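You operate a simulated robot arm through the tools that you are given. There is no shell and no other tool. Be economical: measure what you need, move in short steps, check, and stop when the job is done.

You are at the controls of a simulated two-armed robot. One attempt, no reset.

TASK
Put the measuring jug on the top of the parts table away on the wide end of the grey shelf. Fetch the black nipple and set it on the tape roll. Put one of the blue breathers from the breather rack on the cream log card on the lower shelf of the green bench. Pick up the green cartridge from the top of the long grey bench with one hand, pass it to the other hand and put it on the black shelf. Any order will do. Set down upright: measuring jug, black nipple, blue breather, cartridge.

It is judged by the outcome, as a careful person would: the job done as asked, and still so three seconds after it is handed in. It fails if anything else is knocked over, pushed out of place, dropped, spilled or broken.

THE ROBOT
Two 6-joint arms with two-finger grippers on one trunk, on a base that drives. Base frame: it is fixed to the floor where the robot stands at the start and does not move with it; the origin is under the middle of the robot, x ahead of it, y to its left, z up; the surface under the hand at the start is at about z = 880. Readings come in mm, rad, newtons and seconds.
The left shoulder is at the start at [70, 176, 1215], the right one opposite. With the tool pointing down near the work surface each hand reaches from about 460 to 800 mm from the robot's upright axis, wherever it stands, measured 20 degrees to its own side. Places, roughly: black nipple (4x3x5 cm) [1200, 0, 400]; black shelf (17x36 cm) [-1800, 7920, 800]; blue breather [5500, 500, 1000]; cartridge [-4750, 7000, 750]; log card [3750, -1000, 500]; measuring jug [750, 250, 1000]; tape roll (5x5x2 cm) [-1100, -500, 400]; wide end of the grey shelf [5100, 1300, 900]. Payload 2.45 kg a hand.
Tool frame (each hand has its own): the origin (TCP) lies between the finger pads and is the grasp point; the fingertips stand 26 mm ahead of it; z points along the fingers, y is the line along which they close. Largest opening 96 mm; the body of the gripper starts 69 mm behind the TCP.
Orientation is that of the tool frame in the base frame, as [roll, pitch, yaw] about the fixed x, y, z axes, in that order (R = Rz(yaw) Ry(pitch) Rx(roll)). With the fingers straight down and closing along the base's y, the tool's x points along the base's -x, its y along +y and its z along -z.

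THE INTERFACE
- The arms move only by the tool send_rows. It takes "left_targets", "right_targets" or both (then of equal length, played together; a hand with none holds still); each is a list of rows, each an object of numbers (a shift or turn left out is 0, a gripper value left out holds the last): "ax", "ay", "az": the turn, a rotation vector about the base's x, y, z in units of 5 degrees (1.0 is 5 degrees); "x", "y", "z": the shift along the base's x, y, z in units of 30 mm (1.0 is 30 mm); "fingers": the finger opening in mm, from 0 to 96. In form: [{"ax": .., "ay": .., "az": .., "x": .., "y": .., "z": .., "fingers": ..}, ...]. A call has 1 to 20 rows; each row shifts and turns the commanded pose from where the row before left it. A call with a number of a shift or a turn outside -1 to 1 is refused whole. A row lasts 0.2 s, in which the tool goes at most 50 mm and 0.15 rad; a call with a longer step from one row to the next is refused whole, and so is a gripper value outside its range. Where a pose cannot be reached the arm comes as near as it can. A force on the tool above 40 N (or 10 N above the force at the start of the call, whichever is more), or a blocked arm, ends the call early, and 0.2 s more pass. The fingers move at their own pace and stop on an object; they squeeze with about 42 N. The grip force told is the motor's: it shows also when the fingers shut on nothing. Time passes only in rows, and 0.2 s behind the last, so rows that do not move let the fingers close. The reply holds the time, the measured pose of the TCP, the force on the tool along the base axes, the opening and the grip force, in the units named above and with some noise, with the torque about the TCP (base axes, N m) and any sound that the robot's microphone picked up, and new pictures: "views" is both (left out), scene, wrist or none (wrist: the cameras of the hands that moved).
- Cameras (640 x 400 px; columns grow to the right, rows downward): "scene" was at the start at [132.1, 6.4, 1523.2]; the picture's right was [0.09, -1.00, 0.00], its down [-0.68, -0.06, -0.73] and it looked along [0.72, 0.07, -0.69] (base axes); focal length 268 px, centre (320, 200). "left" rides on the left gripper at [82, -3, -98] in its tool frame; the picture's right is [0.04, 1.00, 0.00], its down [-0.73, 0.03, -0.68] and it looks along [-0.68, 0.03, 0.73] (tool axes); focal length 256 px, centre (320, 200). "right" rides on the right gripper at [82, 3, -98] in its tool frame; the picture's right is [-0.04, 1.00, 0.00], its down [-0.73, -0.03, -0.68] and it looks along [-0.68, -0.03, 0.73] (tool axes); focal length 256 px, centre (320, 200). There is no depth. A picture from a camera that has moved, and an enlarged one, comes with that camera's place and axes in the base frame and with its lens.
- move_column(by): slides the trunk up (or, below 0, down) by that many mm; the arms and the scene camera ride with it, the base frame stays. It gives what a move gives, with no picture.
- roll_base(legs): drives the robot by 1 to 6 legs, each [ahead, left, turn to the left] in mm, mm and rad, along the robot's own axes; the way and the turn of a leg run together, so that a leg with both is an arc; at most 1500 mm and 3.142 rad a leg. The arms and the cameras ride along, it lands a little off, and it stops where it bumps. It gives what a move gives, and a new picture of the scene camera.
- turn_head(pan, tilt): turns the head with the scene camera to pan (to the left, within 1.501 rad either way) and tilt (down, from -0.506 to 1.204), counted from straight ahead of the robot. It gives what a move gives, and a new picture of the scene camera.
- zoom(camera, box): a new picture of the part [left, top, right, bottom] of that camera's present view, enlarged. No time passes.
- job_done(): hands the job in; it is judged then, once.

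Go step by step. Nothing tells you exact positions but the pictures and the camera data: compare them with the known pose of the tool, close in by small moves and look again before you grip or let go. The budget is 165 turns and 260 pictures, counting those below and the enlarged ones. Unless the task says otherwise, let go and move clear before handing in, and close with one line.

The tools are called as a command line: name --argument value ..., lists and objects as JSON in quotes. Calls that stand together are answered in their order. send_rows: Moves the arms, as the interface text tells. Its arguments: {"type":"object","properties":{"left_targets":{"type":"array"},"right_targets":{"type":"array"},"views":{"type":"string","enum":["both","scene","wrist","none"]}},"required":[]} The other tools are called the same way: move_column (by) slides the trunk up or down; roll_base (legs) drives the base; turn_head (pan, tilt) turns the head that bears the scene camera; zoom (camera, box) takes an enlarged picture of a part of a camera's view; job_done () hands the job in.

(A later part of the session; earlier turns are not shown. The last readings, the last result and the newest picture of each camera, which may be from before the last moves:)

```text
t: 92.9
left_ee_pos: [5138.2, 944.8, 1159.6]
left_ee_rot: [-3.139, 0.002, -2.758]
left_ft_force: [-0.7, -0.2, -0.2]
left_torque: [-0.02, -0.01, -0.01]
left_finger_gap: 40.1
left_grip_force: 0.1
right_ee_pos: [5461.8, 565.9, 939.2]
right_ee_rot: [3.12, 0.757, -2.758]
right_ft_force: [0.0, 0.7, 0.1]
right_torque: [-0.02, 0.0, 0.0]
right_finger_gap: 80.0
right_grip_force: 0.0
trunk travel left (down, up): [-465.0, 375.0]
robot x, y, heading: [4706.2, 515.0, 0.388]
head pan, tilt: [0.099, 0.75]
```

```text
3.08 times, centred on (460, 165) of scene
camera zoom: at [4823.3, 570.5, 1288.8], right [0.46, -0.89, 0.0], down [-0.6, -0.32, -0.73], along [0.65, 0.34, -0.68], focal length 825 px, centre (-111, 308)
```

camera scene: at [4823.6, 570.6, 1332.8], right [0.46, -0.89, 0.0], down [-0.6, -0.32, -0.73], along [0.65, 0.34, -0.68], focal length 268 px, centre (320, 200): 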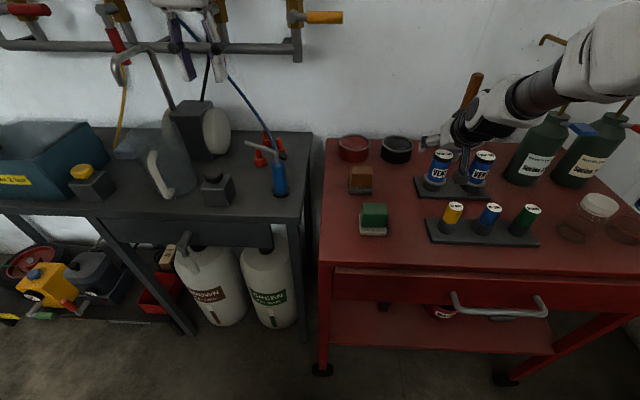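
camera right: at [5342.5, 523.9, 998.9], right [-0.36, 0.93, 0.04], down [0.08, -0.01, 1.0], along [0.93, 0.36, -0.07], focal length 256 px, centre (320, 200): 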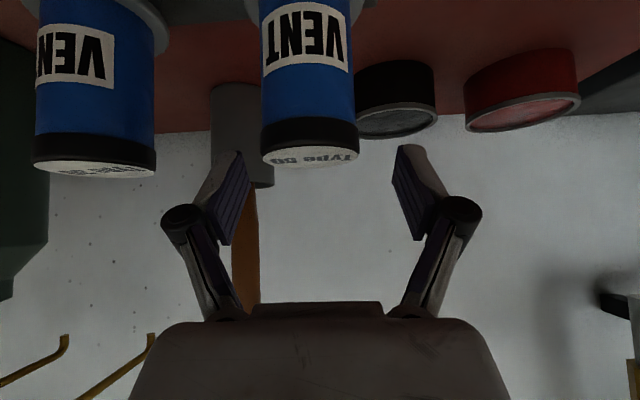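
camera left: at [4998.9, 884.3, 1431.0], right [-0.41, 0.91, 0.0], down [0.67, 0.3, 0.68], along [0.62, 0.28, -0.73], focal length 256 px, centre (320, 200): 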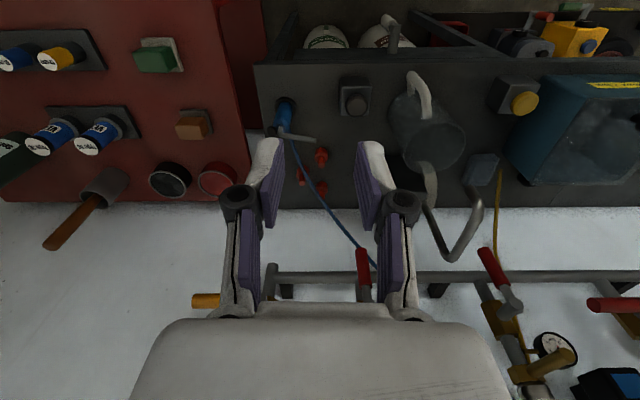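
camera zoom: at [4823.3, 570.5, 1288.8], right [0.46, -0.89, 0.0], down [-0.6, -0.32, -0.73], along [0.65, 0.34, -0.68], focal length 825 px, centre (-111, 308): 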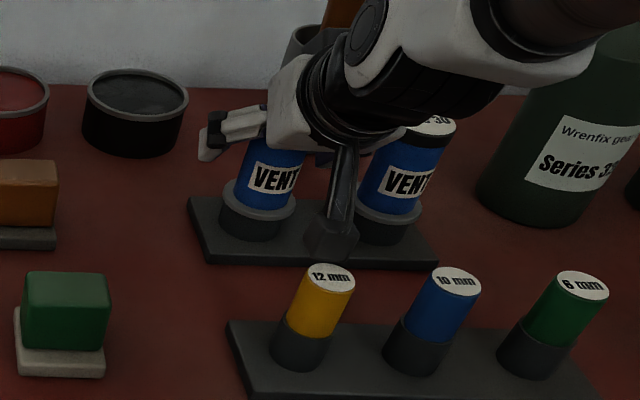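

The can sits centred between the pads. Closing and lifting with the trunk.

send_rows --right_targets '[{"fingers": 60}, {"fingers": 40}, {"fingers": 20}, {}, {}]' --views "wrist"

move_column --by 30

zoom --camera "right" --box '[0, 0, 640, 400]'

```text
t: 94.1
left_ee_pos: [5138.5, 944.3, 1158.7]
left_ee_rot: [-3.141, 0.002, -2.758]
left_ft_force: [0.3, 0.6, -0.8]
left_torque: [-0.01, 0.01, 0.01]
left_finger_gap: 40.0
left_grip_force: 0.2
right_ee_pos: [5461.6, 566.2, 940.4]
right_ee_rot: [3.12, 0.756, -2.758]
right_ft_force: [-0.4, 0.7, 0.7]
right_torque: [-0.02, 0.04, -0.02]
right_finger_gap: 39.0
right_grip_force: 42.7
trunk travel left (down, up): [-465.0, 375.0]
robot x, y, heading: [4704.9, 515.3, 0.385]
head pan, tilt: [0.099, 0.75]
camera right: at [5344.1, 519.7, 955.3], right [-0.36, 0.93, 0.04], down [0.08, -0.01, 1.0], along [0.93, 0.36, -0.07], focal length 256 px, centre (320, 200)
```

right: 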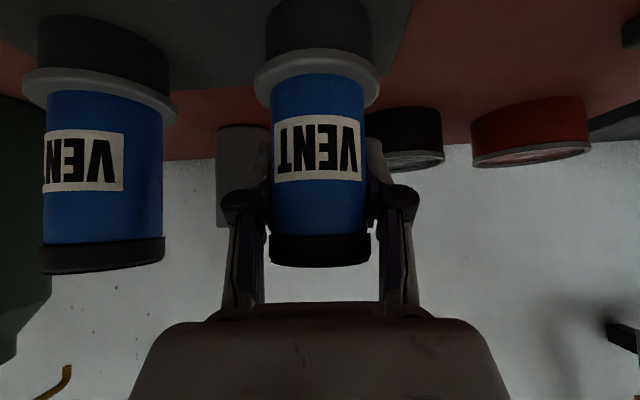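

```text
t: 94.9
left_ee_pos: [5140.6, 945.1, 1189.4]
left_ee_rot: [-3.14, 0.0, -2.758]
left_ft_force: [0.2, 0.5, -0.5]
left_torque: [-0.02, 0.03, 0.02]
left_finger_gap: 40.3
left_grip_force: 0.1
right_ee_pos: [5462.2, 566.0, 968.2]
right_ee_rot: [3.12, 0.756, -2.757]
right_ft_force: [0.2, 0.5, -1.5]
right_torque: [0.01, -0.04, -0.05]
right_finger_gap: 39.1
right_grip_force: 41.8
trunk travel left (down, up): [-495.0, 345.0]
robot x, y, heading: [4703.6, 512.5, 0.381]
head pan, tilt: [0.099, 0.75]
```

```text
1.00 times, centred on (320, 200) of right (not enlarged: the box is as wide or as high as the picture)
camera zoom: at [5344.9, 519.6, 984.5], right [-0.36, 0.93, 0.04], down [0.08, -0.01, 1.0], along [0.93, 0.36, -0.07], focal length 256 px, centre (320, 200)
```

zoom: 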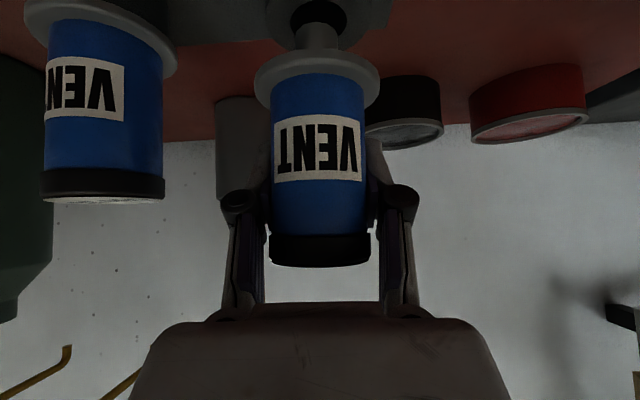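

The breather lifts out cleanly; it has a narrower stem below the flange. I raise it well clear and back away.

move_column --by 130

roll_base --legs '[[-600, 0, 0]]'

zoom --camera "right" --box '[0, 0, 640, 400]'

turn_head --pan -1.2 --tilt 0.5

```text
t: 96.5
left_ee_pos: [5138.5, 944.7, 1319.8]
left_ee_rot: [-3.14, 0.003, -2.757]
left_ft_force: [-0.6, -0.3, 0.5]
left_torque: [-0.01, 0.03, 0.02]
left_finger_gap: 39.9
left_grip_force: 0.1
right_ee_pos: [5462.6, 567.7, 1099.8]
right_ee_rot: [3.12, 0.757, -2.756]
right_ft_force: [0.3, -0.2, -1.0]
right_torque: [-0.01, -0.06, 0.0]
right_finger_gap: 39.2
right_grip_force: 42.4
trunk travel left (down, up): [-625.0, 215.0]
robot x, y, heading: [4702.3, 513.9, 0.38]
head pan, tilt: [0.099, 0.75]
```

```text
t: 99.8
left_ee_pos: [4584.3, 721.2, 1318.9]
left_ee_rot: [-3.138, 0.002, -2.757]
left_ft_force: [0.2, 0.3, -0.6]
left_torque: [0.02, 0.04, -0.01]
left_finger_gap: 40.3
left_grip_force: 0.1
right_ee_pos: [4909.3, 343.8, 1099.1]
right_ee_rot: [3.12, 0.756, -2.754]
right_ft_force: [-0.2, -0.6, -1.2]
right_torque: [-0.01, -0.02, -0.03]
right_finger_gap: 38.9
right_grip_force: 42.1
trunk travel left (down, up): [-625.0, 215.0]
robot x, y, heading: [4147.5, 289.8, 0.386]
head pan, tilt: [0.099, 0.75]
camera scene: at [4270.7, 346.7, 1448.7], right [0.47, -0.88, 0.0], down [-0.6, -0.32, -0.73], along [0.65, 0.34, -0.68], focal length 268 px, centre (320, 200)
```

scene: 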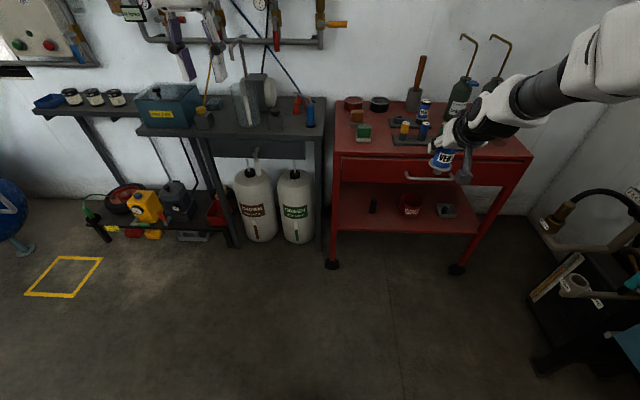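

```text
1.00 times, centred on (320, 200) of right (not enlarged: the box is as wide or as high as the picture)
camera zoom: at [4791.3, 296.9, 1114.7], right [-0.36, 0.93, 0.04], down [0.08, -0.01, 1.0], along [0.93, 0.37, -0.07], focal length 256 px, centre (320, 200)
```

zoom: 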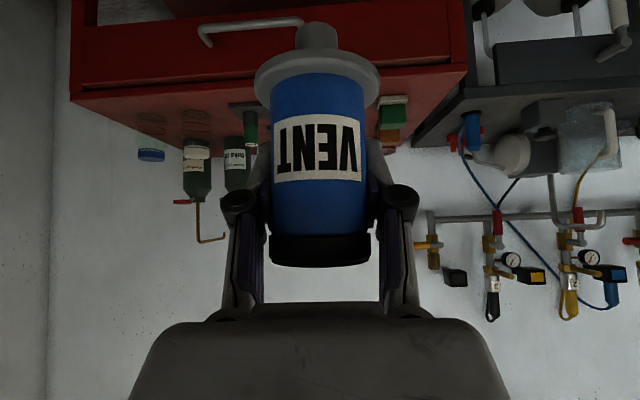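

```text
t: 101.3
left_ee_pos: [4583.5, 722.2, 1319.4]
left_ee_rot: [-3.139, 0.002, -2.756]
left_ft_force: [0.1, -0.1, 0.1]
left_torque: [-0.03, 0.01, -0.05]
left_finger_gap: 40.1
left_grip_force: 0.1
right_ee_pos: [4909.2, 342.8, 1099.0]
right_ee_rot: [3.121, 0.755, -2.754]
right_ft_force: [0.1, -0.1, -1.1]
right_torque: [0.02, -0.02, -0.04]
right_finger_gap: 38.9
right_grip_force: 41.8
trunk travel left (down, up): [-625.0, 215.0]
robot x, y, heading: [4152.0, 291.8, 0.388]
head pan, tilt: [-1.201, 0.499]
camera scene: at [4259.6, 241.8, 1470.7], right [-0.73, -0.69, 0.0], down [-0.33, 0.35, -0.88], along [0.6, -0.64, -0.48], focal length 268 px, centre (320, 200)
```

scene: 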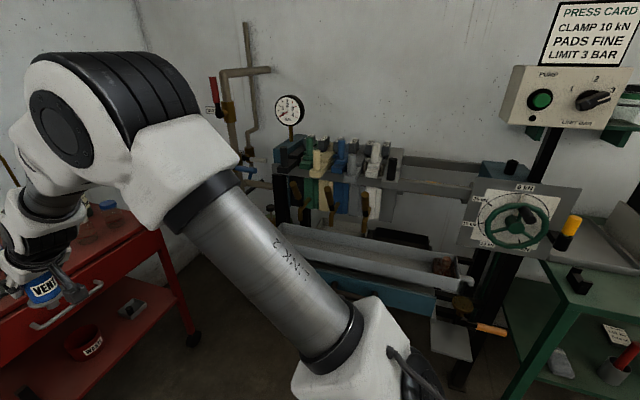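

I can see the cream card on the lower shelf of the green bench at right. I back up, then turn to face the bench.

roll_base --legs '[[-700, 60, 0], [0, 0, -1.5]]'

turn_head --pan 0.0 --tilt 0.7

```text
t: 108.9
left_ee_pos: [3926.4, -329.4, 1318.2]
left_ee_rot: [-3.14, 0.001, 2.012]
left_ft_force: [-0.8, 0.0, 0.0]
left_torque: [-0.01, 0.01, 0.0]
left_finger_gap: 39.9
left_grip_force: 0.0
right_ee_pos: [3566.8, -673.6, 1098.5]
right_ee_rot: [3.121, 0.758, 2.013]
right_ft_force: [-0.7, 0.5, -0.7]
right_torque: [-0.05, -0.04, -0.02]
right_finger_gap: 38.8
right_grip_force: 42.2
trunk travel left (down, up): [-625.0, 215.0]
robot x, y, heading: [3474.6, 81.0, -1.13]
head pan, tilt: [-1.201, 0.499]
camera scene: at [3430.5, -32.2, 1470.7], right [-0.72, 0.69, 0.0], down [0.33, 0.35, -0.88], along [-0.61, -0.64, -0.48], focal length 268 px, centre (320, 200)
```

scene: 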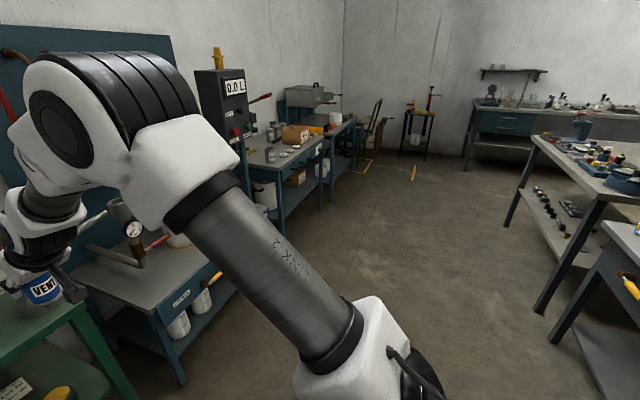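

```text
t: 110.3
left_ee_pos: [3926.0, -327.8, 1320.1]
left_ee_rot: [-3.141, 0.002, 2.011]
left_ft_force: [-0.3, -0.7, 0.2]
left_torque: [0.02, 0.01, 0.02]
left_finger_gap: 39.9
left_grip_force: 0.0
right_ee_pos: [3564.9, -673.5, 1099.3]
right_ee_rot: [3.122, 0.756, 2.012]
right_ft_force: [-0.9, -0.4, -0.6]
right_torque: [-0.01, -0.01, 0.03]
right_finger_gap: 38.8
right_grip_force: 41.8
trunk travel left (down, up): [-625.0, 215.0]
robot x, y, heading: [3469.7, 83.4, -1.129]
head pan, tilt: [0.0, 0.7]
camera scene: at [3529.2, -43.2, 1453.0], right [-0.91, -0.43, 0.0], down [-0.27, 0.58, -0.76], along [0.33, -0.69, -0.64], focal length 268 px, centre (320, 200)
```

scene: 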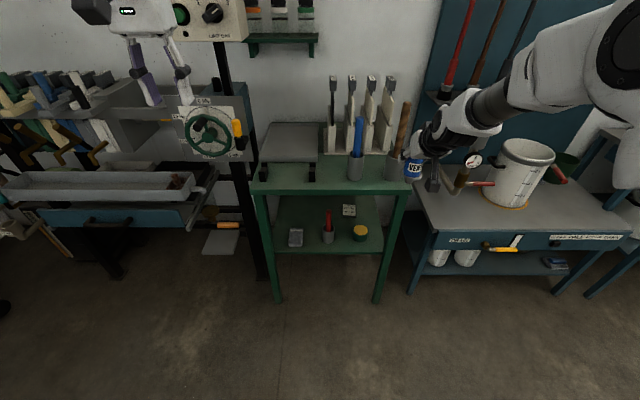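

The card is near the back of the lower shelf, behind a red-handled cup and a yellow tin. Let me zoom in.

zoom --camera "scene" --box '[250, 150, 410, 270]'

```text
3.33 times, centred on (330, 210) of scene
camera zoom: at [3529.2, -43.2, 1453.0], right [-0.91, -0.43, 0.0], down [-0.27, 0.58, -0.76], along [0.33, -0.69, -0.64], focal length 894 px, centre (287, 167)
```

zoom: 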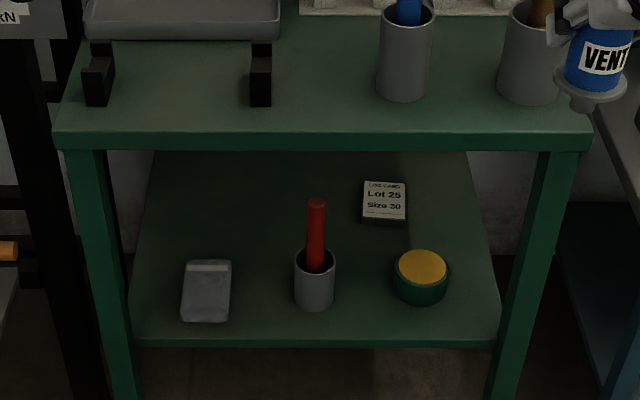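

The shelf has only about 340 mm of headroom, so a 45° hand would be tight under the top; a flatter hand would be better, which would mean re-gripping the can. I test whether the arm can hold a flatter tilt here in free space.

send_rows --right_targets '[{"ax": -0.904, "ay": -0.427}, {"ax": -0.904, "ay": -0.427}, {"ax": -0.904, "ay": -0.427}, {"ax": -0.904, "ay": -0.427}, {"ax": -0.904, "ay": -0.427}, {}]' --views "scene"

turn_head --pan -0.5 --tilt 0.55

```text
t: 111.7
left_ee_pos: [3925.1, -328.4, 1319.2]
left_ee_rot: [-3.139, 0.002, 2.009]
left_ft_force: [-0.2, -0.6, -0.6]
left_torque: [-0.01, -0.04, -0.03]
left_finger_gap: 39.8
left_grip_force: 0.1
right_ee_pos: [3556.7, -677.0, 1097.3]
right_ee_rot: [-3.113, 0.951, 2.016]
right_ft_force: [0.7, 0.5, -1.7]
right_torque: [-0.02, -0.05, -0.02]
right_finger_gap: 39.2
right_grip_force: 42.0
right hand out of reach, approached as far as the arm can: row 2, 3, 4
trunk travel left (down, up): [-625.0, 215.0]
robot x, y, heading: [3473.1, 79.4, -1.131]
head pan, tilt: [0.0, 0.7]
camera scene: at [3529.4, -43.1, 1453.0], right [-0.9, -0.43, 0.0], down [-0.27, 0.58, -0.76], along [0.33, -0.69, -0.64], focal length 268 px, centre (320, 200)
```

scene: 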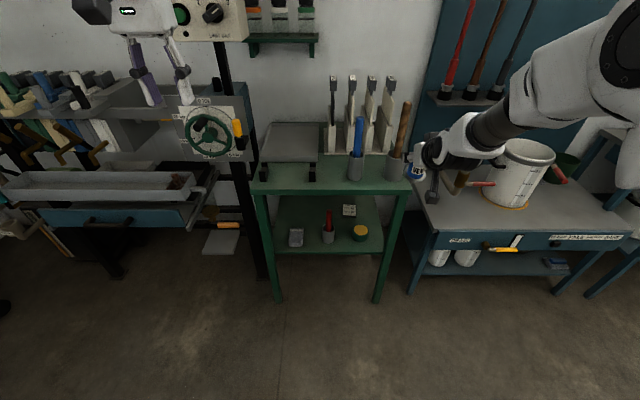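

```text
t: 112.6
left_ee_pos: [3926.4, -328.9, 1318.4]
left_ee_rot: [-3.141, 0.003, 2.012]
left_ft_force: [-0.2, -0.1, 0.1]
left_torque: [0.04, -0.01, 0.0]
left_finger_gap: 39.8
left_grip_force: 0.0
right_ee_pos: [3554.7, -676.9, 1096.6]
right_ee_rot: [-3.111, 0.95, 2.016]
right_ft_force: [0.5, 0.3, -0.7]
right_torque: [-0.01, -0.01, 0.02]
right_finger_gap: 39.0
right_grip_force: 42.3
trunk travel left (down, up): [-625.0, 215.0]
robot x, y, heading: [3469.1, 77.7, -1.133]
head pan, tilt: [-0.499, 0.55]
camera scene: at [3487.9, -55.9, 1466.1], right [-1.0, 0.06, 0.0], down [0.03, 0.52, -0.85], along [-0.05, -0.85, -0.52], focal length 268 px, centre (320, 200)
```

scene: 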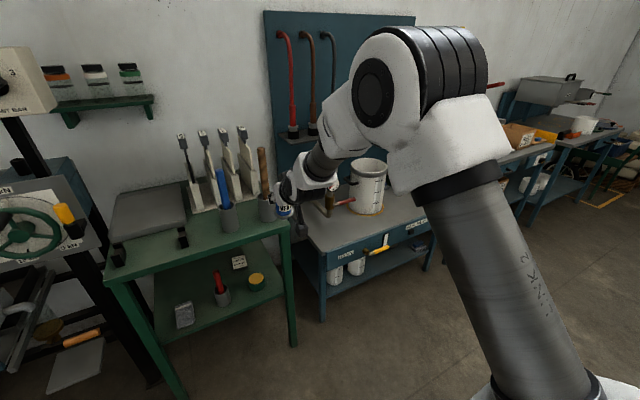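

The flat tilt is limited while the arm is folded; extended with the trunk low it should be fine. I'll stand the breather on the clear front of the green bench top, re-grip it lower and flatter, then slide it in below. First I restore its upright pose and move the base.

send_rows --right_targets '[{"ax": 0.5, "ay": 0.24}, {"ax": 0.5, "ay": 0.24}, {"ax": 0.5, "ay": 0.24}, {"ax": 0.5, "ay": 0.24}, {}]' --left_targets '[{"x": -0.4, "y": 0.82}, {"x": -0.4, "y": 0.82}, {"x": -0.4, "y": 0.82}, {"x": -0.4, "y": 0.82}, {}]' --views "none"

turn_head --pan -0.1 --tilt 0.75

roll_base --legs '[[0, 200, 0], [150, 0, 0]]'

```text
t: 113.8
left_ee_pos: [3890.5, -253.8, 1318.3]
left_ee_rot: [-3.139, 0.002, 2.011]
left_ft_force: [0.3, 0.5, -0.4]
left_torque: [-0.02, -0.01, -0.02]
left_finger_gap: 40.0
left_grip_force: 0.1
left hand out of reach, approached as far as the arm can: row 4
right_ee_pos: [3560.3, -675.4, 1096.5]
right_ee_rot: [-3.137, 0.798, 2.016]
right_ft_force: [0.8, -0.1, -2.1]
right_torque: [-0.01, 0.02, -0.03]
right_finger_gap: 39.1
right_grip_force: 41.9
right hand out of reach, approached as far as the arm can: row 3, 4
trunk travel left (down, up): [-625.0, 215.0]
robot x, y, heading: [3471.3, 77.3, -1.133]
head pan, tilt: [-0.499, 0.55]
```

```text
t: 114.7
left_ee_pos: [3891.0, -255.6, 1319.8]
left_ee_rot: [-3.14, 0.001, 2.01]
left_ft_force: [-0.4, 0.0, 0.1]
left_torque: [0.0, 0.02, 0.01]
left_finger_gap: 39.9
left_grip_force: 0.0
right_ee_pos: [3559.9, -674.4, 1095.4]
right_ee_rot: [-3.136, 0.799, 2.019]
right_ft_force: [-0.2, 0.0, -1.1]
right_torque: [0.01, -0.03, 0.02]
right_finger_gap: 38.9
right_grip_force: 42.0
trunk travel left (down, up): [-625.0, 215.0]
robot x, y, heading: [3472.0, 81.6, -1.132]
head pan, tilt: [-0.099, 0.75]
camera scene: at [3520.7, -44.4, 1448.8], right [-0.94, -0.33, 0.0], down [-0.23, 0.64, -0.73], along [0.24, -0.69, -0.68], focal length 268 px, centre (320, 200)
```

scene: 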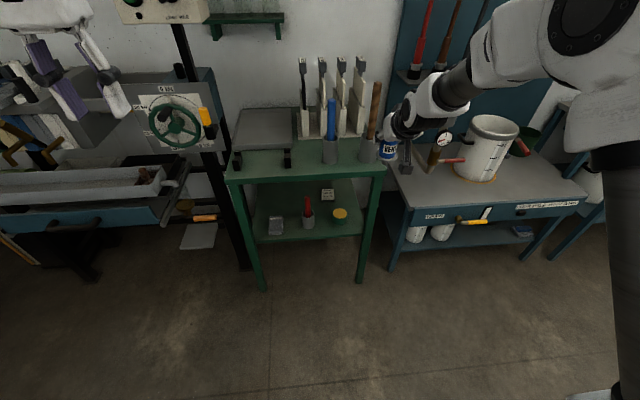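

```text
t: 117.3
left_ee_pos: [4132.1, -302.4, 1321.3]
left_ee_rot: [3.141, 0.003, 2.009]
left_ft_force: [0.2, 0.0, -0.3]
left_torque: [0.0, 0.0, 0.01]
left_finger_gap: 40.1
left_grip_force: 0.1
right_ee_pos: [3802.6, -722.5, 1097.0]
right_ee_rot: [-3.136, 0.8, 2.015]
right_ft_force: [-0.4, 0.8, -1.2]
right_torque: [-0.02, -0.04, 0.0]
right_finger_gap: 39.0
right_grip_force: 42.2
trunk travel left (down, up): [-625.0, 215.0]
robot x, y, heading: [3717.7, 33.2, -1.128]
head pan, tilt: [-0.099, 0.75]
camera scene: at [3763.8, -91.6, 1449.0], right [-0.94, -0.33, 0.0], down [-0.23, 0.64, -0.73], along [0.24, -0.69, -0.68], focal length 268 px, centre (320, 200)
```

scene: 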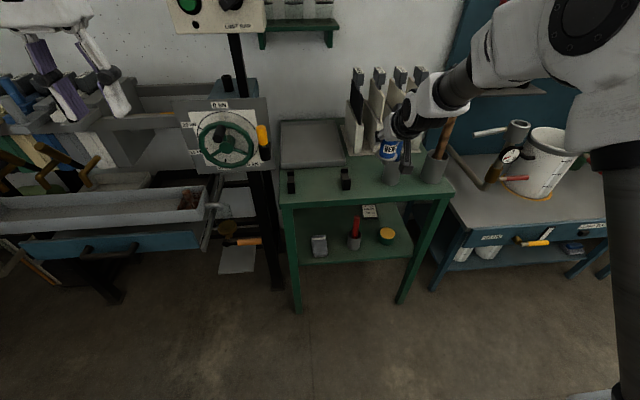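

zoom --camera "scene" --box '[270, 110, 470, 260]'

```text
2.67 times, centred on (370, 185) of scene
camera zoom: at [3763.8, -91.6, 1449.0], right [-0.94, -0.33, 0.0], down [-0.23, 0.64, -0.73], along [0.24, -0.69, -0.68], focal length 715 px, centre (187, 240)
```

zoom: 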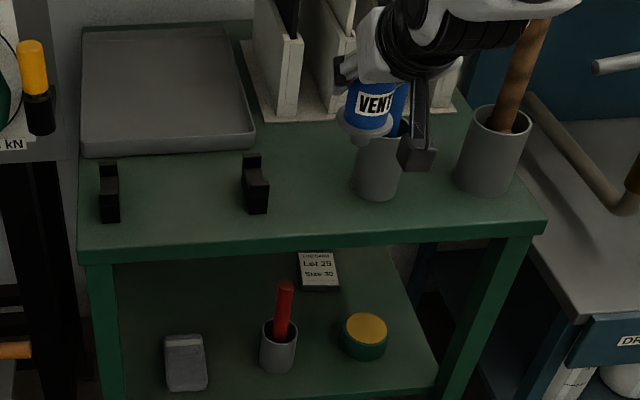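

The free spot on the bench top between the black foot and the blue-handled cup is about [3842, -798]. I drive 92 mm ahead and lower with the trunk, then look.

roll_base --legs '[[92, 0, 0]]'

send_rows --right_targets '[{"ax": 0.25, "ay": 0.12}, {"ax": 0.2, "ay": 0.1}, {}]' --views "none"

move_column --by -120

zoom --camera "scene" --box '[270, 60, 470, 210]'

zoom --camera "right" --box '[0, 0, 640, 400]'

```text
t: 118.4
left_ee_pos: [4172.6, -385.1, 1320.9]
left_ee_rot: [-3.139, 0.003, 2.011]
left_ft_force: [-0.7, -0.2, -0.3]
left_torque: [0.0, -0.01, -0.05]
left_finger_gap: 40.0
left_grip_force: 0.0
right_ee_pos: [3844.5, -805.6, 1097.8]
right_ee_rot: [-3.137, 0.798, 2.015]
right_ft_force: [-0.4, 1.0, -2.1]
right_torque: [-0.02, 0.0, -0.01]
right_finger_gap: 38.8
right_grip_force: 42.0
trunk travel left (down, up): [-625.0, 215.0]
robot x, y, heading: [3753.3, -50.6, -1.127]
head pan, tilt: [-0.099, 0.75]
camera scene: at [3803.7, -175.1, 1448.9], right [-0.94, -0.33, 0.0], down [-0.23, 0.64, -0.73], along [0.24, -0.69, -0.68], focal length 268 px, centre (320, 200)
```

scene: 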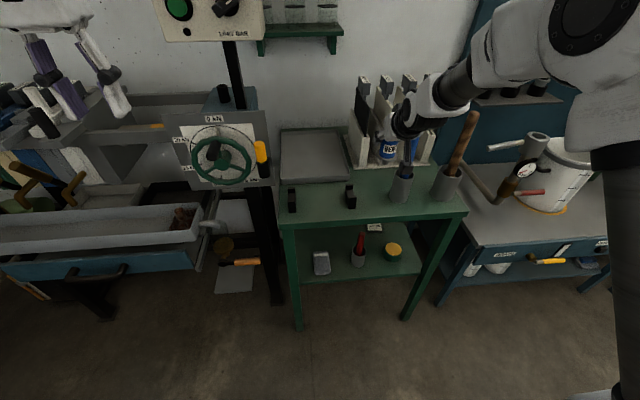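

```text
t: 119.2
left_ee_pos: [4173.4, -386.7, 1318.5]
left_ee_rot: [-3.14, 0.003, 2.01]
left_ft_force: [0.2, 0.7, -0.5]
left_torque: [-0.01, 0.03, 0.01]
left_finger_gap: 39.9
left_grip_force: 0.1
right_ee_pos: [3843.3, -806.3, 1095.9]
right_ee_rot: [-3.134, 0.753, 2.014]
right_ft_force: [0.4, -0.2, -1.3]
right_torque: [-0.02, -0.03, -0.01]
right_finger_gap: 38.9
right_grip_force: 41.7
trunk travel left (down, up): [-625.0, 215.0]
robot x, y, heading: [3755.8, -51.4, -1.131]
head pan, tilt: [-0.099, 0.75]
```

```text
t: 120.7
left_ee_pos: [4172.9, -386.9, 1199.5]
left_ee_rot: [-3.14, 0.001, 2.011]
left_ft_force: [-0.2, -0.5, 0.5]
left_torque: [0.03, 0.07, -0.02]
left_finger_gap: 40.1
left_grip_force: 0.1
right_ee_pos: [3843.6, -806.4, 976.2]
right_ee_rot: [-3.135, 0.754, 2.015]
right_ft_force: [-0.1, -0.2, -1.9]
right_torque: [0.0, 0.01, 0.03]
right_finger_gap: 38.7
right_grip_force: 42.3
trunk travel left (down, up): [-505.0, 335.0]
robot x, y, heading: [3755.4, -50.2, -1.131]
head pan, tilt: [-0.099, 0.75]
```

```text
2.67 times, centred on (370, 135) of scene
camera zoom: at [3804.0, -175.8, 1328.8], right [-0.94, -0.33, 0.0], down [-0.23, 0.64, -0.73], along [0.24, -0.69, -0.68], focal length 715 px, centre (187, 373)
```

zoom: 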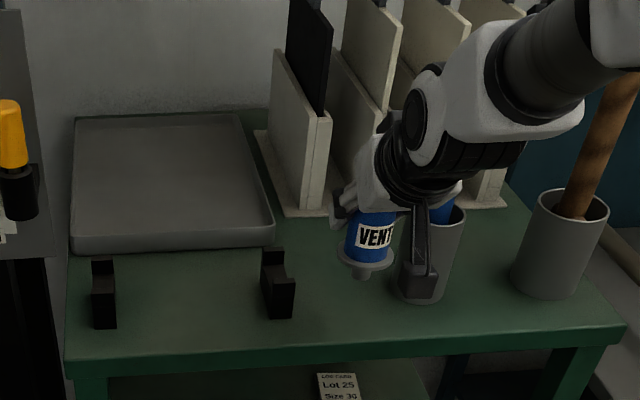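

```text
1.00 times, centred on (320, 200) of right (not enlarged: the box is as wide or as high as the picture)
camera zoom: at [3792.6, -690.2, 992.1], right [0.92, 0.4, 0.02], down [0.01, -0.07, 1.0], along [0.4, -0.91, -0.07], focal length 256 px, centre (320, 200)
```

zoom: 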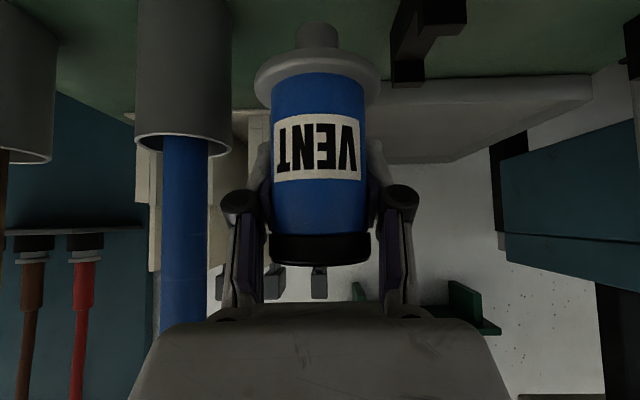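

Position looks good: clear of foot and cup. Lowering the last bit with the trunk in small steps.

move_column --by -22

move_column --by -4

zoom --camera "scene" --box '[330, 100, 430, 180]'

```text
t: 121.3
left_ee_pos: [4171.7, -386.7, 1176.4]
left_ee_rot: [-3.141, 0.002, 2.011]
left_ft_force: [-0.5, -0.3, 0.4]
left_torque: [-0.01, -0.01, -0.03]
left_finger_gap: 40.1
left_grip_force: 0.1
right_ee_pos: [3842.6, -806.2, 955.2]
right_ee_rot: [-3.135, 0.753, 2.015]
right_ft_force: [0.1, -0.6, -1.6]
right_torque: [0.01, 0.0, -0.02]
right_finger_gap: 39.0
right_grip_force: 41.6
trunk travel left (down, up): [-483.0, 357.0]
robot x, y, heading: [3759.1, -52.6, -1.13]
head pan, tilt: [-0.099, 0.75]
```

```text
t: 121.9
left_ee_pos: [4173.6, -384.8, 1172.4]
left_ee_rot: [-3.14, 0.001, 2.011]
left_ft_force: [0.2, -0.5, -0.1]
left_torque: [0.0, 0.01, 0.02]
left_finger_gap: 39.9
left_grip_force: 0.1
right_ee_pos: [3843.0, -805.8, 950.3]
right_ee_rot: [-3.134, 0.755, 2.014]
right_ft_force: [0.0, 0.3, -0.3]
right_torque: [0.0, -0.01, 0.0]
right_finger_gap: 39.2
right_grip_force: 42.0
trunk travel left (down, up): [-479.0, 361.0]
robot x, y, heading: [3754.2, -48.3, -1.127]
head pan, tilt: [-0.099, 0.75]
```

```text
5.00 times, centred on (380, 140) of scene
camera zoom: at [3804.0, -175.7, 1302.8], right [-0.94, -0.33, 0.0], down [-0.23, 0.64, -0.73], along [0.24, -0.69, -0.68], focal length 1340 px, centre (20, 500)
```

zoom: 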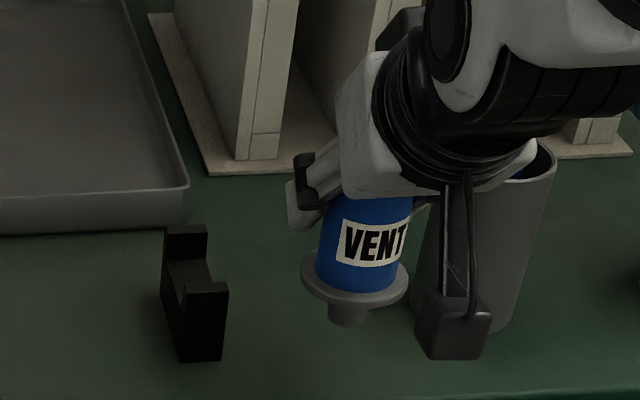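

move_column --by -3

```text
t: 122.4
left_ee_pos: [4173.8, -386.2, 1169.8]
left_ee_rot: [-3.14, 0.004, 2.009]
left_ft_force: [-0.3, -0.2, 0.1]
left_torque: [0.01, 0.0, 0.0]
left_finger_gap: 40.1
left_grip_force: 0.0
right_ee_pos: [3843.2, -806.5, 946.9]
right_ee_rot: [-3.136, 0.753, 2.017]
right_ft_force: [0.6, 0.2, -1.8]
right_torque: [-0.01, -0.01, 0.01]
right_finger_gap: 38.7
right_grip_force: 42.1
trunk travel left (down, up): [-476.0, 364.0]
robot x, y, heading: [3755.5, -50.6, -1.128]
head pan, tilt: [-0.099, 0.75]
```

move_column --by -4

move_column --by -3

zoom --camera "right" --box '[220, 0, 480, 160]'

```text
t: 122.9
left_ee_pos: [4173.5, -386.5, 1167.3]
left_ee_rot: [-3.14, 0.001, 2.01]
left_ft_force: [-0.4, 0.0, -0.4]
left_torque: [0.02, -0.02, 0.03]
left_finger_gap: 40.3
left_grip_force: 0.0
right_ee_pos: [3843.9, -805.8, 942.3]
right_ee_rot: [-3.134, 0.755, 2.017]
right_ft_force: [0.8, 0.0, -0.8]
right_torque: [-0.01, -0.01, -0.03]
right_finger_gap: 39.0
right_grip_force: 41.8
trunk travel left (down, up): [-472.0, 368.0]
robot x, y, heading: [3752.7, -48.4, -1.13]
head pan, tilt: [-0.099, 0.75]
```

```text
t: 123.5
left_ee_pos: [4172.8, -386.1, 1163.9]
left_ee_rot: [-3.14, 0.003, 2.011]
left_ft_force: [-0.5, 0.1, 0.5]
left_torque: [-0.02, 0.01, 0.01]
left_finger_gap: 39.6
left_grip_force: 0.1
right_ee_pos: [3843.5, -806.3, 940.5]
right_ee_rot: [-3.134, 0.754, 2.018]
right_ft_force: [0.6, -0.1, -1.5]
right_torque: [0.03, 0.01, 0.0]
right_finger_gap: 38.8
right_grip_force: 42.1
trunk travel left (down, up): [-469.0, 371.0]
robot x, y, heading: [3753.6, -50.0, -1.133]
head pan, tilt: [-0.099, 0.75]
```

```text
2.46 times, centred on (350, 80) of right
camera zoom: at [3792.6, -690.2, 956.0], right [0.92, 0.4, 0.02], down [0.01, -0.07, 1.0], along [0.4, -0.91, -0.07], focal length 630 px, centre (246, 495)
```

zoom: 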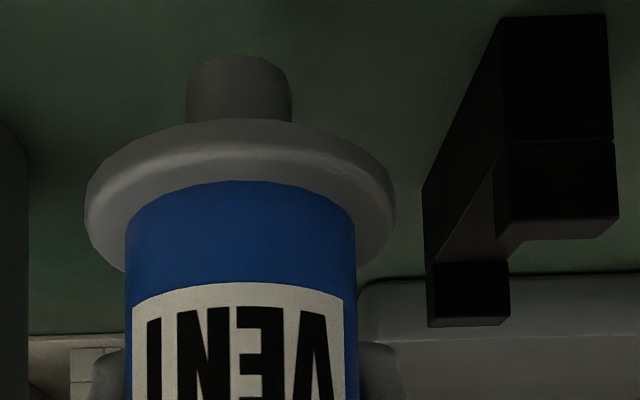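

The bench top appears around z 848, so about 12 mm remain. Continuing.

move_column --by -5

move_column --by -4

move_column --by -3

```text
t: 124.0
left_ee_pos: [4172.0, -386.4, 1158.8]
left_ee_rot: [-3.141, 0.002, 2.01]
left_ft_force: [0.7, 0.0, 0.6]
left_torque: [-0.02, -0.01, 0.02]
left_finger_gap: 39.9
left_grip_force: 0.0
right_ee_pos: [3843.9, -806.0, 935.3]
right_ee_rot: [-3.134, 0.754, 2.017]
right_ft_force: [0.8, -0.1, -0.4]
right_torque: [0.02, -0.06, -0.02]
right_finger_gap: 38.9
right_grip_force: 41.9
trunk travel left (down, up): [-464.0, 376.0]
robot x, y, heading: [3749.3, -53.7, -1.132]
head pan, tilt: [-0.099, 0.75]
```

```text
t: 124.5
left_ee_pos: [4173.9, -386.1, 1153.7]
left_ee_rot: [-3.139, 0.002, 2.011]
left_ft_force: [0.4, 0.4, 0.8]
left_torque: [-0.03, 0.0, -0.02]
left_finger_gap: 40.1
left_grip_force: 0.0
right_ee_pos: [3843.7, -805.5, 930.6]
right_ee_rot: [-3.135, 0.755, 2.015]
right_ft_force: [1.3, -0.1, -1.6]
right_torque: [-0.02, 0.01, -0.03]
right_finger_gap: 38.8
right_grip_force: 41.6
trunk travel left (down, up): [-460.0, 380.0]
robot x, y, heading: [3758.5, -52.3, -1.134]
head pan, tilt: [-0.099, 0.75]
```

```text
t: 125.0
left_ee_pos: [4173.9, -387.0, 1152.2]
left_ee_rot: [-3.14, 0.001, 2.009]
left_ft_force: [-0.4, 0.6, 0.2]
left_torque: [-0.01, -0.01, 0.0]
left_finger_gap: 40.2
left_grip_force: 0.1
right_ee_pos: [3843.1, -807.6, 928.6]
right_ee_rot: [-3.133, 0.754, 2.015]
right_ft_force: [0.3, -0.9, -0.9]
right_torque: [0.02, -0.02, -0.01]
right_finger_gap: 38.9
right_grip_force: 42.1
trunk travel left (down, up): [-457.0, 383.0]
robot x, y, heading: [3757.6, -52.0, -1.131]
head pan, tilt: [-0.099, 0.75]
```

move_column --by -3

move_column --by -3

move_column --by -3

zoom --camera "right" --box '[220, 0, 480, 160]'

```text
t: 125.6
left_ee_pos: [4173.3, -386.9, 1148.2]
left_ee_rot: [-3.141, 0.001, 2.012]
left_ft_force: [0.3, 0.5, -0.3]
left_torque: [0.01, -0.04, -0.02]
left_finger_gap: 40.0
left_grip_force: 0.1
right_ee_pos: [3843.2, -805.9, 925.0]
right_ee_rot: [-3.135, 0.754, 2.016]
right_ft_force: [-0.5, 1.3, -0.5]
right_torque: [-0.02, 0.0, -0.01]
right_finger_gap: 38.7
right_grip_force: 42.0
trunk travel left (down, up): [-454.0, 386.0]
robot x, y, heading: [3755.0, -51.6, -1.133]
head pan, tilt: [-0.099, 0.75]
```

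```text
t: 126.1
left_ee_pos: [4172.5, -384.8, 1145.1]
left_ee_rot: [-3.14, 0.0, 2.011]
left_ft_force: [-1.4, -0.3, 0.4]
left_torque: [0.02, -0.02, 0.02]
left_finger_gap: 40.1
left_grip_force: 0.1
right_ee_pos: [3843.4, -805.4, 922.6]
right_ee_rot: [-3.134, 0.753, 2.017]
right_ft_force: [-0.3, 0.1, -0.8]
right_torque: [0.0, 0.03, 0.02]
right_finger_gap: 38.8
right_grip_force: 42.1
trunk travel left (down, up): [-451.0, 389.0]
robot x, y, heading: [3755.8, -49.7, -1.134]
head pan, tilt: [-0.099, 0.75]
```

```text
t: 126.6
left_ee_pos: [4173.6, -386.2, 1142.3]
left_ee_rot: [-3.14, 0.0, 2.01]
left_ft_force: [-0.8, 0.0, -0.7]
left_torque: [-0.01, -0.02, 0.06]
left_finger_gap: 40.0
left_grip_force: 0.0
right_ee_pos: [3842.9, -806.4, 919.6]
right_ee_rot: [-3.134, 0.754, 2.016]
right_ft_force: [0.1, -0.5, -1.2]
right_torque: [-0.01, 0.01, -0.01]
right_finger_gap: 38.6
right_grip_force: 41.4
trunk travel left (down, up): [-448.0, 392.0]
robot x, y, heading: [3753.4, -54.3, -1.129]
head pan, tilt: [-0.099, 0.75]
```

```text
2.46 times, centred on (350, 80) of right
camera zoom: at [3792.6, -690.2, 935.0], right [0.92, 0.4, 0.02], down [0.01, -0.07, 1.0], along [0.4, -0.91, -0.07], focal length 630 px, centre (246, 495)
```

zoom: 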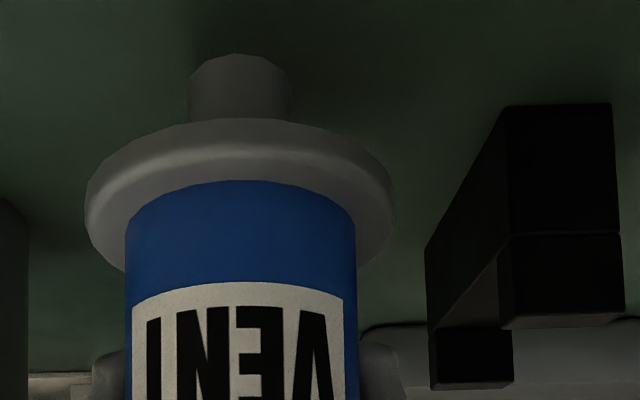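

Bench top is near z 840 and the stem is nearly there. Small steps on.

move_column --by -3

move_column --by -3

move_column --by -3

```text
t: 127.1
left_ee_pos: [4172.8, -386.1, 1139.3]
left_ee_rot: [-3.139, 0.002, 2.01]
left_ft_force: [-0.3, -1.5, 0.6]
left_torque: [-0.05, 0.0, -0.01]
left_finger_gap: 40.0
left_grip_force: 0.0
right_ee_pos: [3843.8, -806.3, 915.2]
right_ee_rot: [-3.134, 0.754, 2.015]
right_ft_force: [-0.9, -0.3, -1.6]
right_torque: [0.0, -0.03, -0.04]
right_finger_gap: 39.0
right_grip_force: 42.1
trunk travel left (down, up): [-445.0, 395.0]
robot x, y, heading: [3757.0, -53.2, -1.131]
head pan, tilt: [-0.099, 0.75]
```

```text
t: 127.6
left_ee_pos: [4173.6, -386.4, 1136.1]
left_ee_rot: [-3.14, 0.0, 2.012]
left_ft_force: [-0.1, -0.4, 0.4]
left_torque: [-0.01, -0.03, 0.0]
left_finger_gap: 40.0
left_grip_force: 0.1
right_ee_pos: [3843.0, -806.7, 914.1]
right_ee_rot: [-3.135, 0.754, 2.017]
right_ft_force: [-0.5, 0.3, -1.9]
right_torque: [-0.02, 0.01, 0.0]
right_finger_gap: 39.0
right_grip_force: 41.9
trunk travel left (down, up): [-442.0, 398.0]
robot x, y, heading: [3754.1, -47.0, -1.126]
head pan, tilt: [-0.099, 0.75]
```

```text
t: 128.2
left_ee_pos: [4173.0, -386.3, 1132.8]
left_ee_rot: [-3.14, 0.002, 2.01]
left_ft_force: [0.3, 0.5, -0.3]
left_torque: [0.02, 0.01, -0.02]
left_finger_gap: 40.1
left_grip_force: 0.0
right_ee_pos: [3842.2, -807.1, 909.9]
right_ee_rot: [-3.135, 0.754, 2.016]
right_ft_force: [0.4, 0.9, -1.1]
right_torque: [-0.01, 0.03, -0.02]
right_finger_gap: 39.0
right_grip_force: 42.3
trunk travel left (down, up): [-439.0, 401.0]
robot x, y, heading: [3758.9, -50.1, -1.128]
head pan, tilt: [-0.099, 0.75]
```

move_column --by -3

move_column --by -3

move_column --by -3

zoom --camera "right" --box '[220, 0, 480, 160]'

```text
t: 128.7
left_ee_pos: [4171.7, -385.3, 1130.8]
left_ee_rot: [-3.14, 0.004, 2.011]
left_ft_force: [-0.1, -0.1, -0.2]
left_torque: [0.0, 0.04, -0.01]
left_finger_gap: 40.0
left_grip_force: 0.1
right_ee_pos: [3843.7, -805.7, 909.1]
right_ee_rot: [-3.133, 0.754, 2.015]
right_ft_force: [0.2, -0.5, 1.4]
right_torque: [-0.04, 0.0, -0.04]
right_finger_gap: 39.0
right_grip_force: 42.2
trunk travel left (down, up): [-436.0, 404.0]
robot x, y, heading: [3753.7, -53.2, -1.131]
head pan, tilt: [-0.099, 0.75]
```

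```text
t: 129.2
left_ee_pos: [4173.2, -385.1, 1128.6]
left_ee_rot: [-3.14, 0.003, 2.009]
left_ft_force: [0.4, 0.7, 0.1]
left_torque: [-0.02, 0.03, 0.0]
left_finger_gap: 39.9
left_grip_force: 0.1
right_ee_pos: [3843.4, -805.0, 908.1]
right_ee_rot: [-3.135, 0.762, 2.017]
right_ft_force: [-0.7, -4.6, 16.4]
right_torque: [-0.08, 0.27, 0.04]
right_finger_gap: 38.8
right_grip_force: 42.0
trunk travel left (down, up): [-433.0, 407.0]
robot x, y, heading: [3755.1, -50.7, -1.13]
head pan, tilt: [-0.099, 0.75]
```

```text
t: 129.7
left_ee_pos: [4173.1, -383.0, 1126.1]
left_ee_rot: [-3.138, 0.006, 2.011]
left_ft_force: [0.3, -0.4, 0.3]
left_torque: [-0.01, 0.01, -0.04]
left_finger_gap: 40.3
left_grip_force: 0.1
right_ee_pos: [3844.1, -803.5, 904.8]
right_ee_rot: [-3.132, 0.764, 2.017]
right_ft_force: [2.9, -7.1, 29.9]
right_torque: [0.07, 0.09, -0.06]
right_finger_gap: 39.3
right_grip_force: 42.5
trunk travel left (down, up): [-430.0, 410.0]
robot x, y, heading: [3754.6, -53.6, -1.136]
head pan, tilt: [-0.099, 0.75]
```

```text
2.46 times, centred on (350, 80) of right
camera zoom: at [3793.3, -688.4, 920.8], right [0.92, 0.4, 0.02], down [0.0, -0.07, 1.0], along [0.4, -0.91, -0.06], focal length 630 px, centre (246, 495)
```

zoom: 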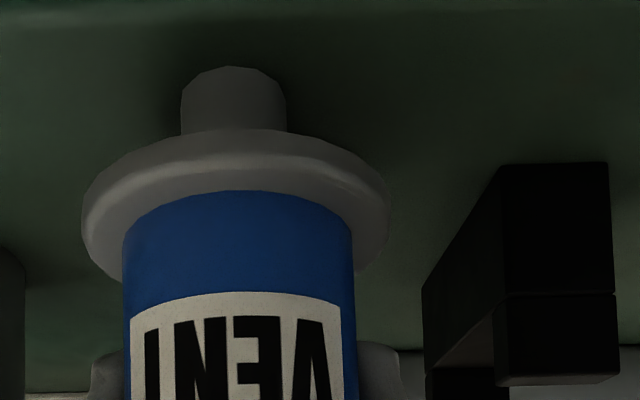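

Contact at TCP z 908. I ease off 5 mm, open gently and back out along the tool axis.

move_column --by 6

send_rows --right_targets '[{"fingers": 42}, {"fingers": 50}, {"fingers": 60}, {"fingers": 66}, {}]' --views "wrist"

```text
t: 130.3
left_ee_pos: [4173.2, -384.2, 1130.1]
left_ee_rot: [-3.139, 0.003, 2.011]
left_ft_force: [0.2, 0.3, 0.3]
left_torque: [0.02, 0.0, 0.02]
left_finger_gap: 39.9
left_grip_force: 0.1
right_ee_pos: [3843.5, -803.4, 905.7]
right_ee_rot: [-3.135, 0.749, 2.018]
right_ft_force: [3.3, 1.0, 8.3]
right_torque: [0.16, -0.22, -0.06]
right_finger_gap: 39.1
right_grip_force: 42.1
trunk travel left (down, up): [-436.0, 404.0]
robot x, y, heading: [3751.7, -50.3, -1.131]
head pan, tilt: [-0.099, 0.75]
```

```text
t: 131.5
left_ee_pos: [4173.2, -386.4, 1131.1]
left_ee_rot: [-3.14, 0.001, 2.011]
left_ft_force: [-0.5, -0.1, 0.1]
left_torque: [-0.01, -0.01, -0.01]
left_finger_gap: 40.0
left_grip_force: 0.1
right_ee_pos: [3842.4, -806.9, 907.3]
right_ee_rot: [-3.136, 0.753, 2.015]
right_ft_force: [-0.4, -0.9, 0.0]
right_torque: [-0.01, -0.04, -0.03]
right_finger_gap: 66.0
right_grip_force: 0.0
trunk travel left (down, up): [-436.0, 404.0]
robot x, y, heading: [3751.7, -55.1, -1.131]
head pan, tilt: [-0.099, 0.75]
camera right: at [3792.6, -690.2, 923.0], right [0.92, 0.4, 0.02], down [0.01, -0.07, 1.0], along [0.4, -0.91, -0.07], focal length 256 px, centre (320, 200)
```

right: 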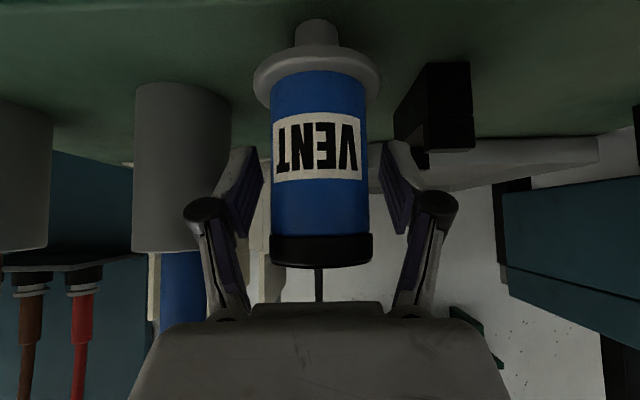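

The breather stands free on the bench top. I back off, lower the trunk and set up a flatter approach with the arm more extended.

roll_base --legs '[[-170, 0, 0]]'

move_column --by -130

send_rows --right_targets '[{"z": 0.9}, {"z": 0.9}, {"z": 0.9}, {"z": 0.9}, {"z": 0.5, "x": 0.2, "y": -0.42}, {"ax": -0.8, "ay": -0.38}, {"ax": -0.8, "ay": -0.38}, {"ax": -0.8, "ay": -0.38}, {}]'

```text
t: 132.9
left_ee_pos: [4100.8, -232.1, 1131.5]
left_ee_rot: [-3.139, 0.002, 2.008]
left_ft_force: [0.4, 0.3, -0.3]
left_torque: [-0.04, -0.02, 0.0]
left_finger_gap: 39.9
left_grip_force: 0.0
right_ee_pos: [3770.5, -650.6, 908.0]
right_ee_rot: [-3.135, 0.755, 2.016]
right_ft_force: [-0.8, 1.2, 0.9]
right_torque: [0.0, -0.02, 0.0]
right_finger_gap: 65.8
right_grip_force: 0.0
trunk travel left (down, up): [-436.0, 404.0]
robot x, y, heading: [3682.6, 109.4, -1.128]
head pan, tilt: [-0.099, 0.75]
camera scene: at [3731.4, -21.4, 1259.9], right [-0.94, -0.33, 0.0], down [-0.23, 0.64, -0.73], along [0.24, -0.69, -0.68], focal length 268 px, centre (320, 200)
```

scene: 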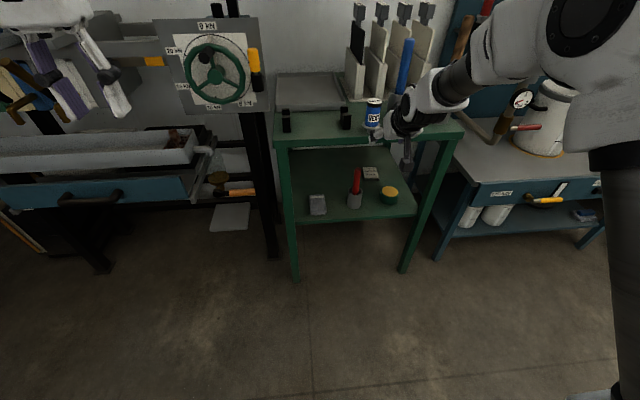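

```text
t: 134.5
left_ee_pos: [4100.7, -233.1, 1001.3]
left_ee_rot: [-3.14, 0.003, 2.008]
left_ft_force: [0.0, 0.8, 0.5]
left_torque: [0.0, -0.01, -0.01]
left_finger_gap: 40.0
left_grip_force: 0.0
right_ee_pos: [3771.0, -653.3, 779.1]
right_ee_rot: [-3.134, 0.754, 2.015]
right_ft_force: [-0.2, 1.0, -0.2]
right_torque: [-0.01, 0.04, 0.03]
right_finger_gap: 65.9
right_grip_force: 0.0
trunk travel left (down, up): [-306.0, 534.0]
robot x, y, heading: [3684.5, 99.8, -1.133]
head pan, tilt: [-0.099, 0.75]
```

```text
t: 136.5
left_ee_pos: [4100.4, -232.8, 1001.8]
left_ee_rot: [-3.14, -0.001, 2.009]
left_ft_force: [-0.1, 0.8, -0.2]
left_torque: [0.0, -0.01, -0.03]
left_finger_gap: 40.0
left_grip_force: 0.1
right_ee_pos: [3776.5, -665.7, 899.9]
right_ee_rot: [-3.134, 0.987, 2.017]
right_ft_force: [-0.1, -0.2, 0.0]
right_torque: [-0.02, 0.01, 0.02]
right_finger_gap: 66.0
right_grip_force: 0.0
trunk travel left (down, up): [-306.0, 534.0]
robot x, y, heading: [3682.1, 103.8, -1.127]
head pan, tilt: [-0.099, 0.75]
camera scene: at [3731.9, -22.3, 1129.8], right [-0.94, -0.33, 0.0], down [-0.23, 0.64, -0.73], along [0.24, -0.69, -0.68], focal length 268 px, centre (320, 200)
camera right: at [3726.3, -549.1, 886.2], right [0.91, 0.41, 0.03], down [-0.09, 0.14, 0.99], along [0.4, -0.9, 0.16], focal length 256 px, centre (320, 200)
```

scene: 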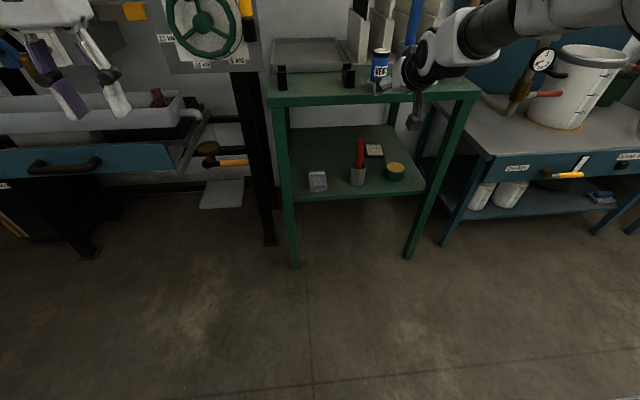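
right: 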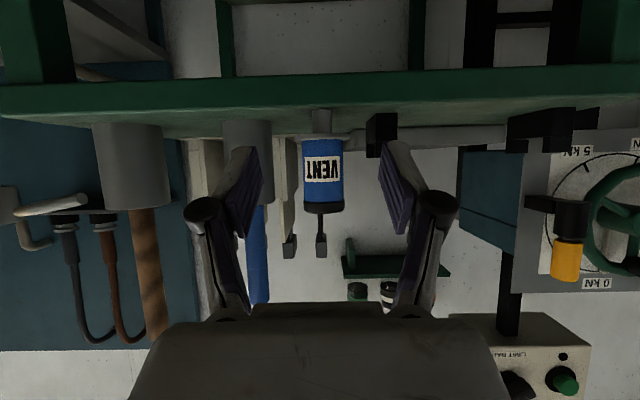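

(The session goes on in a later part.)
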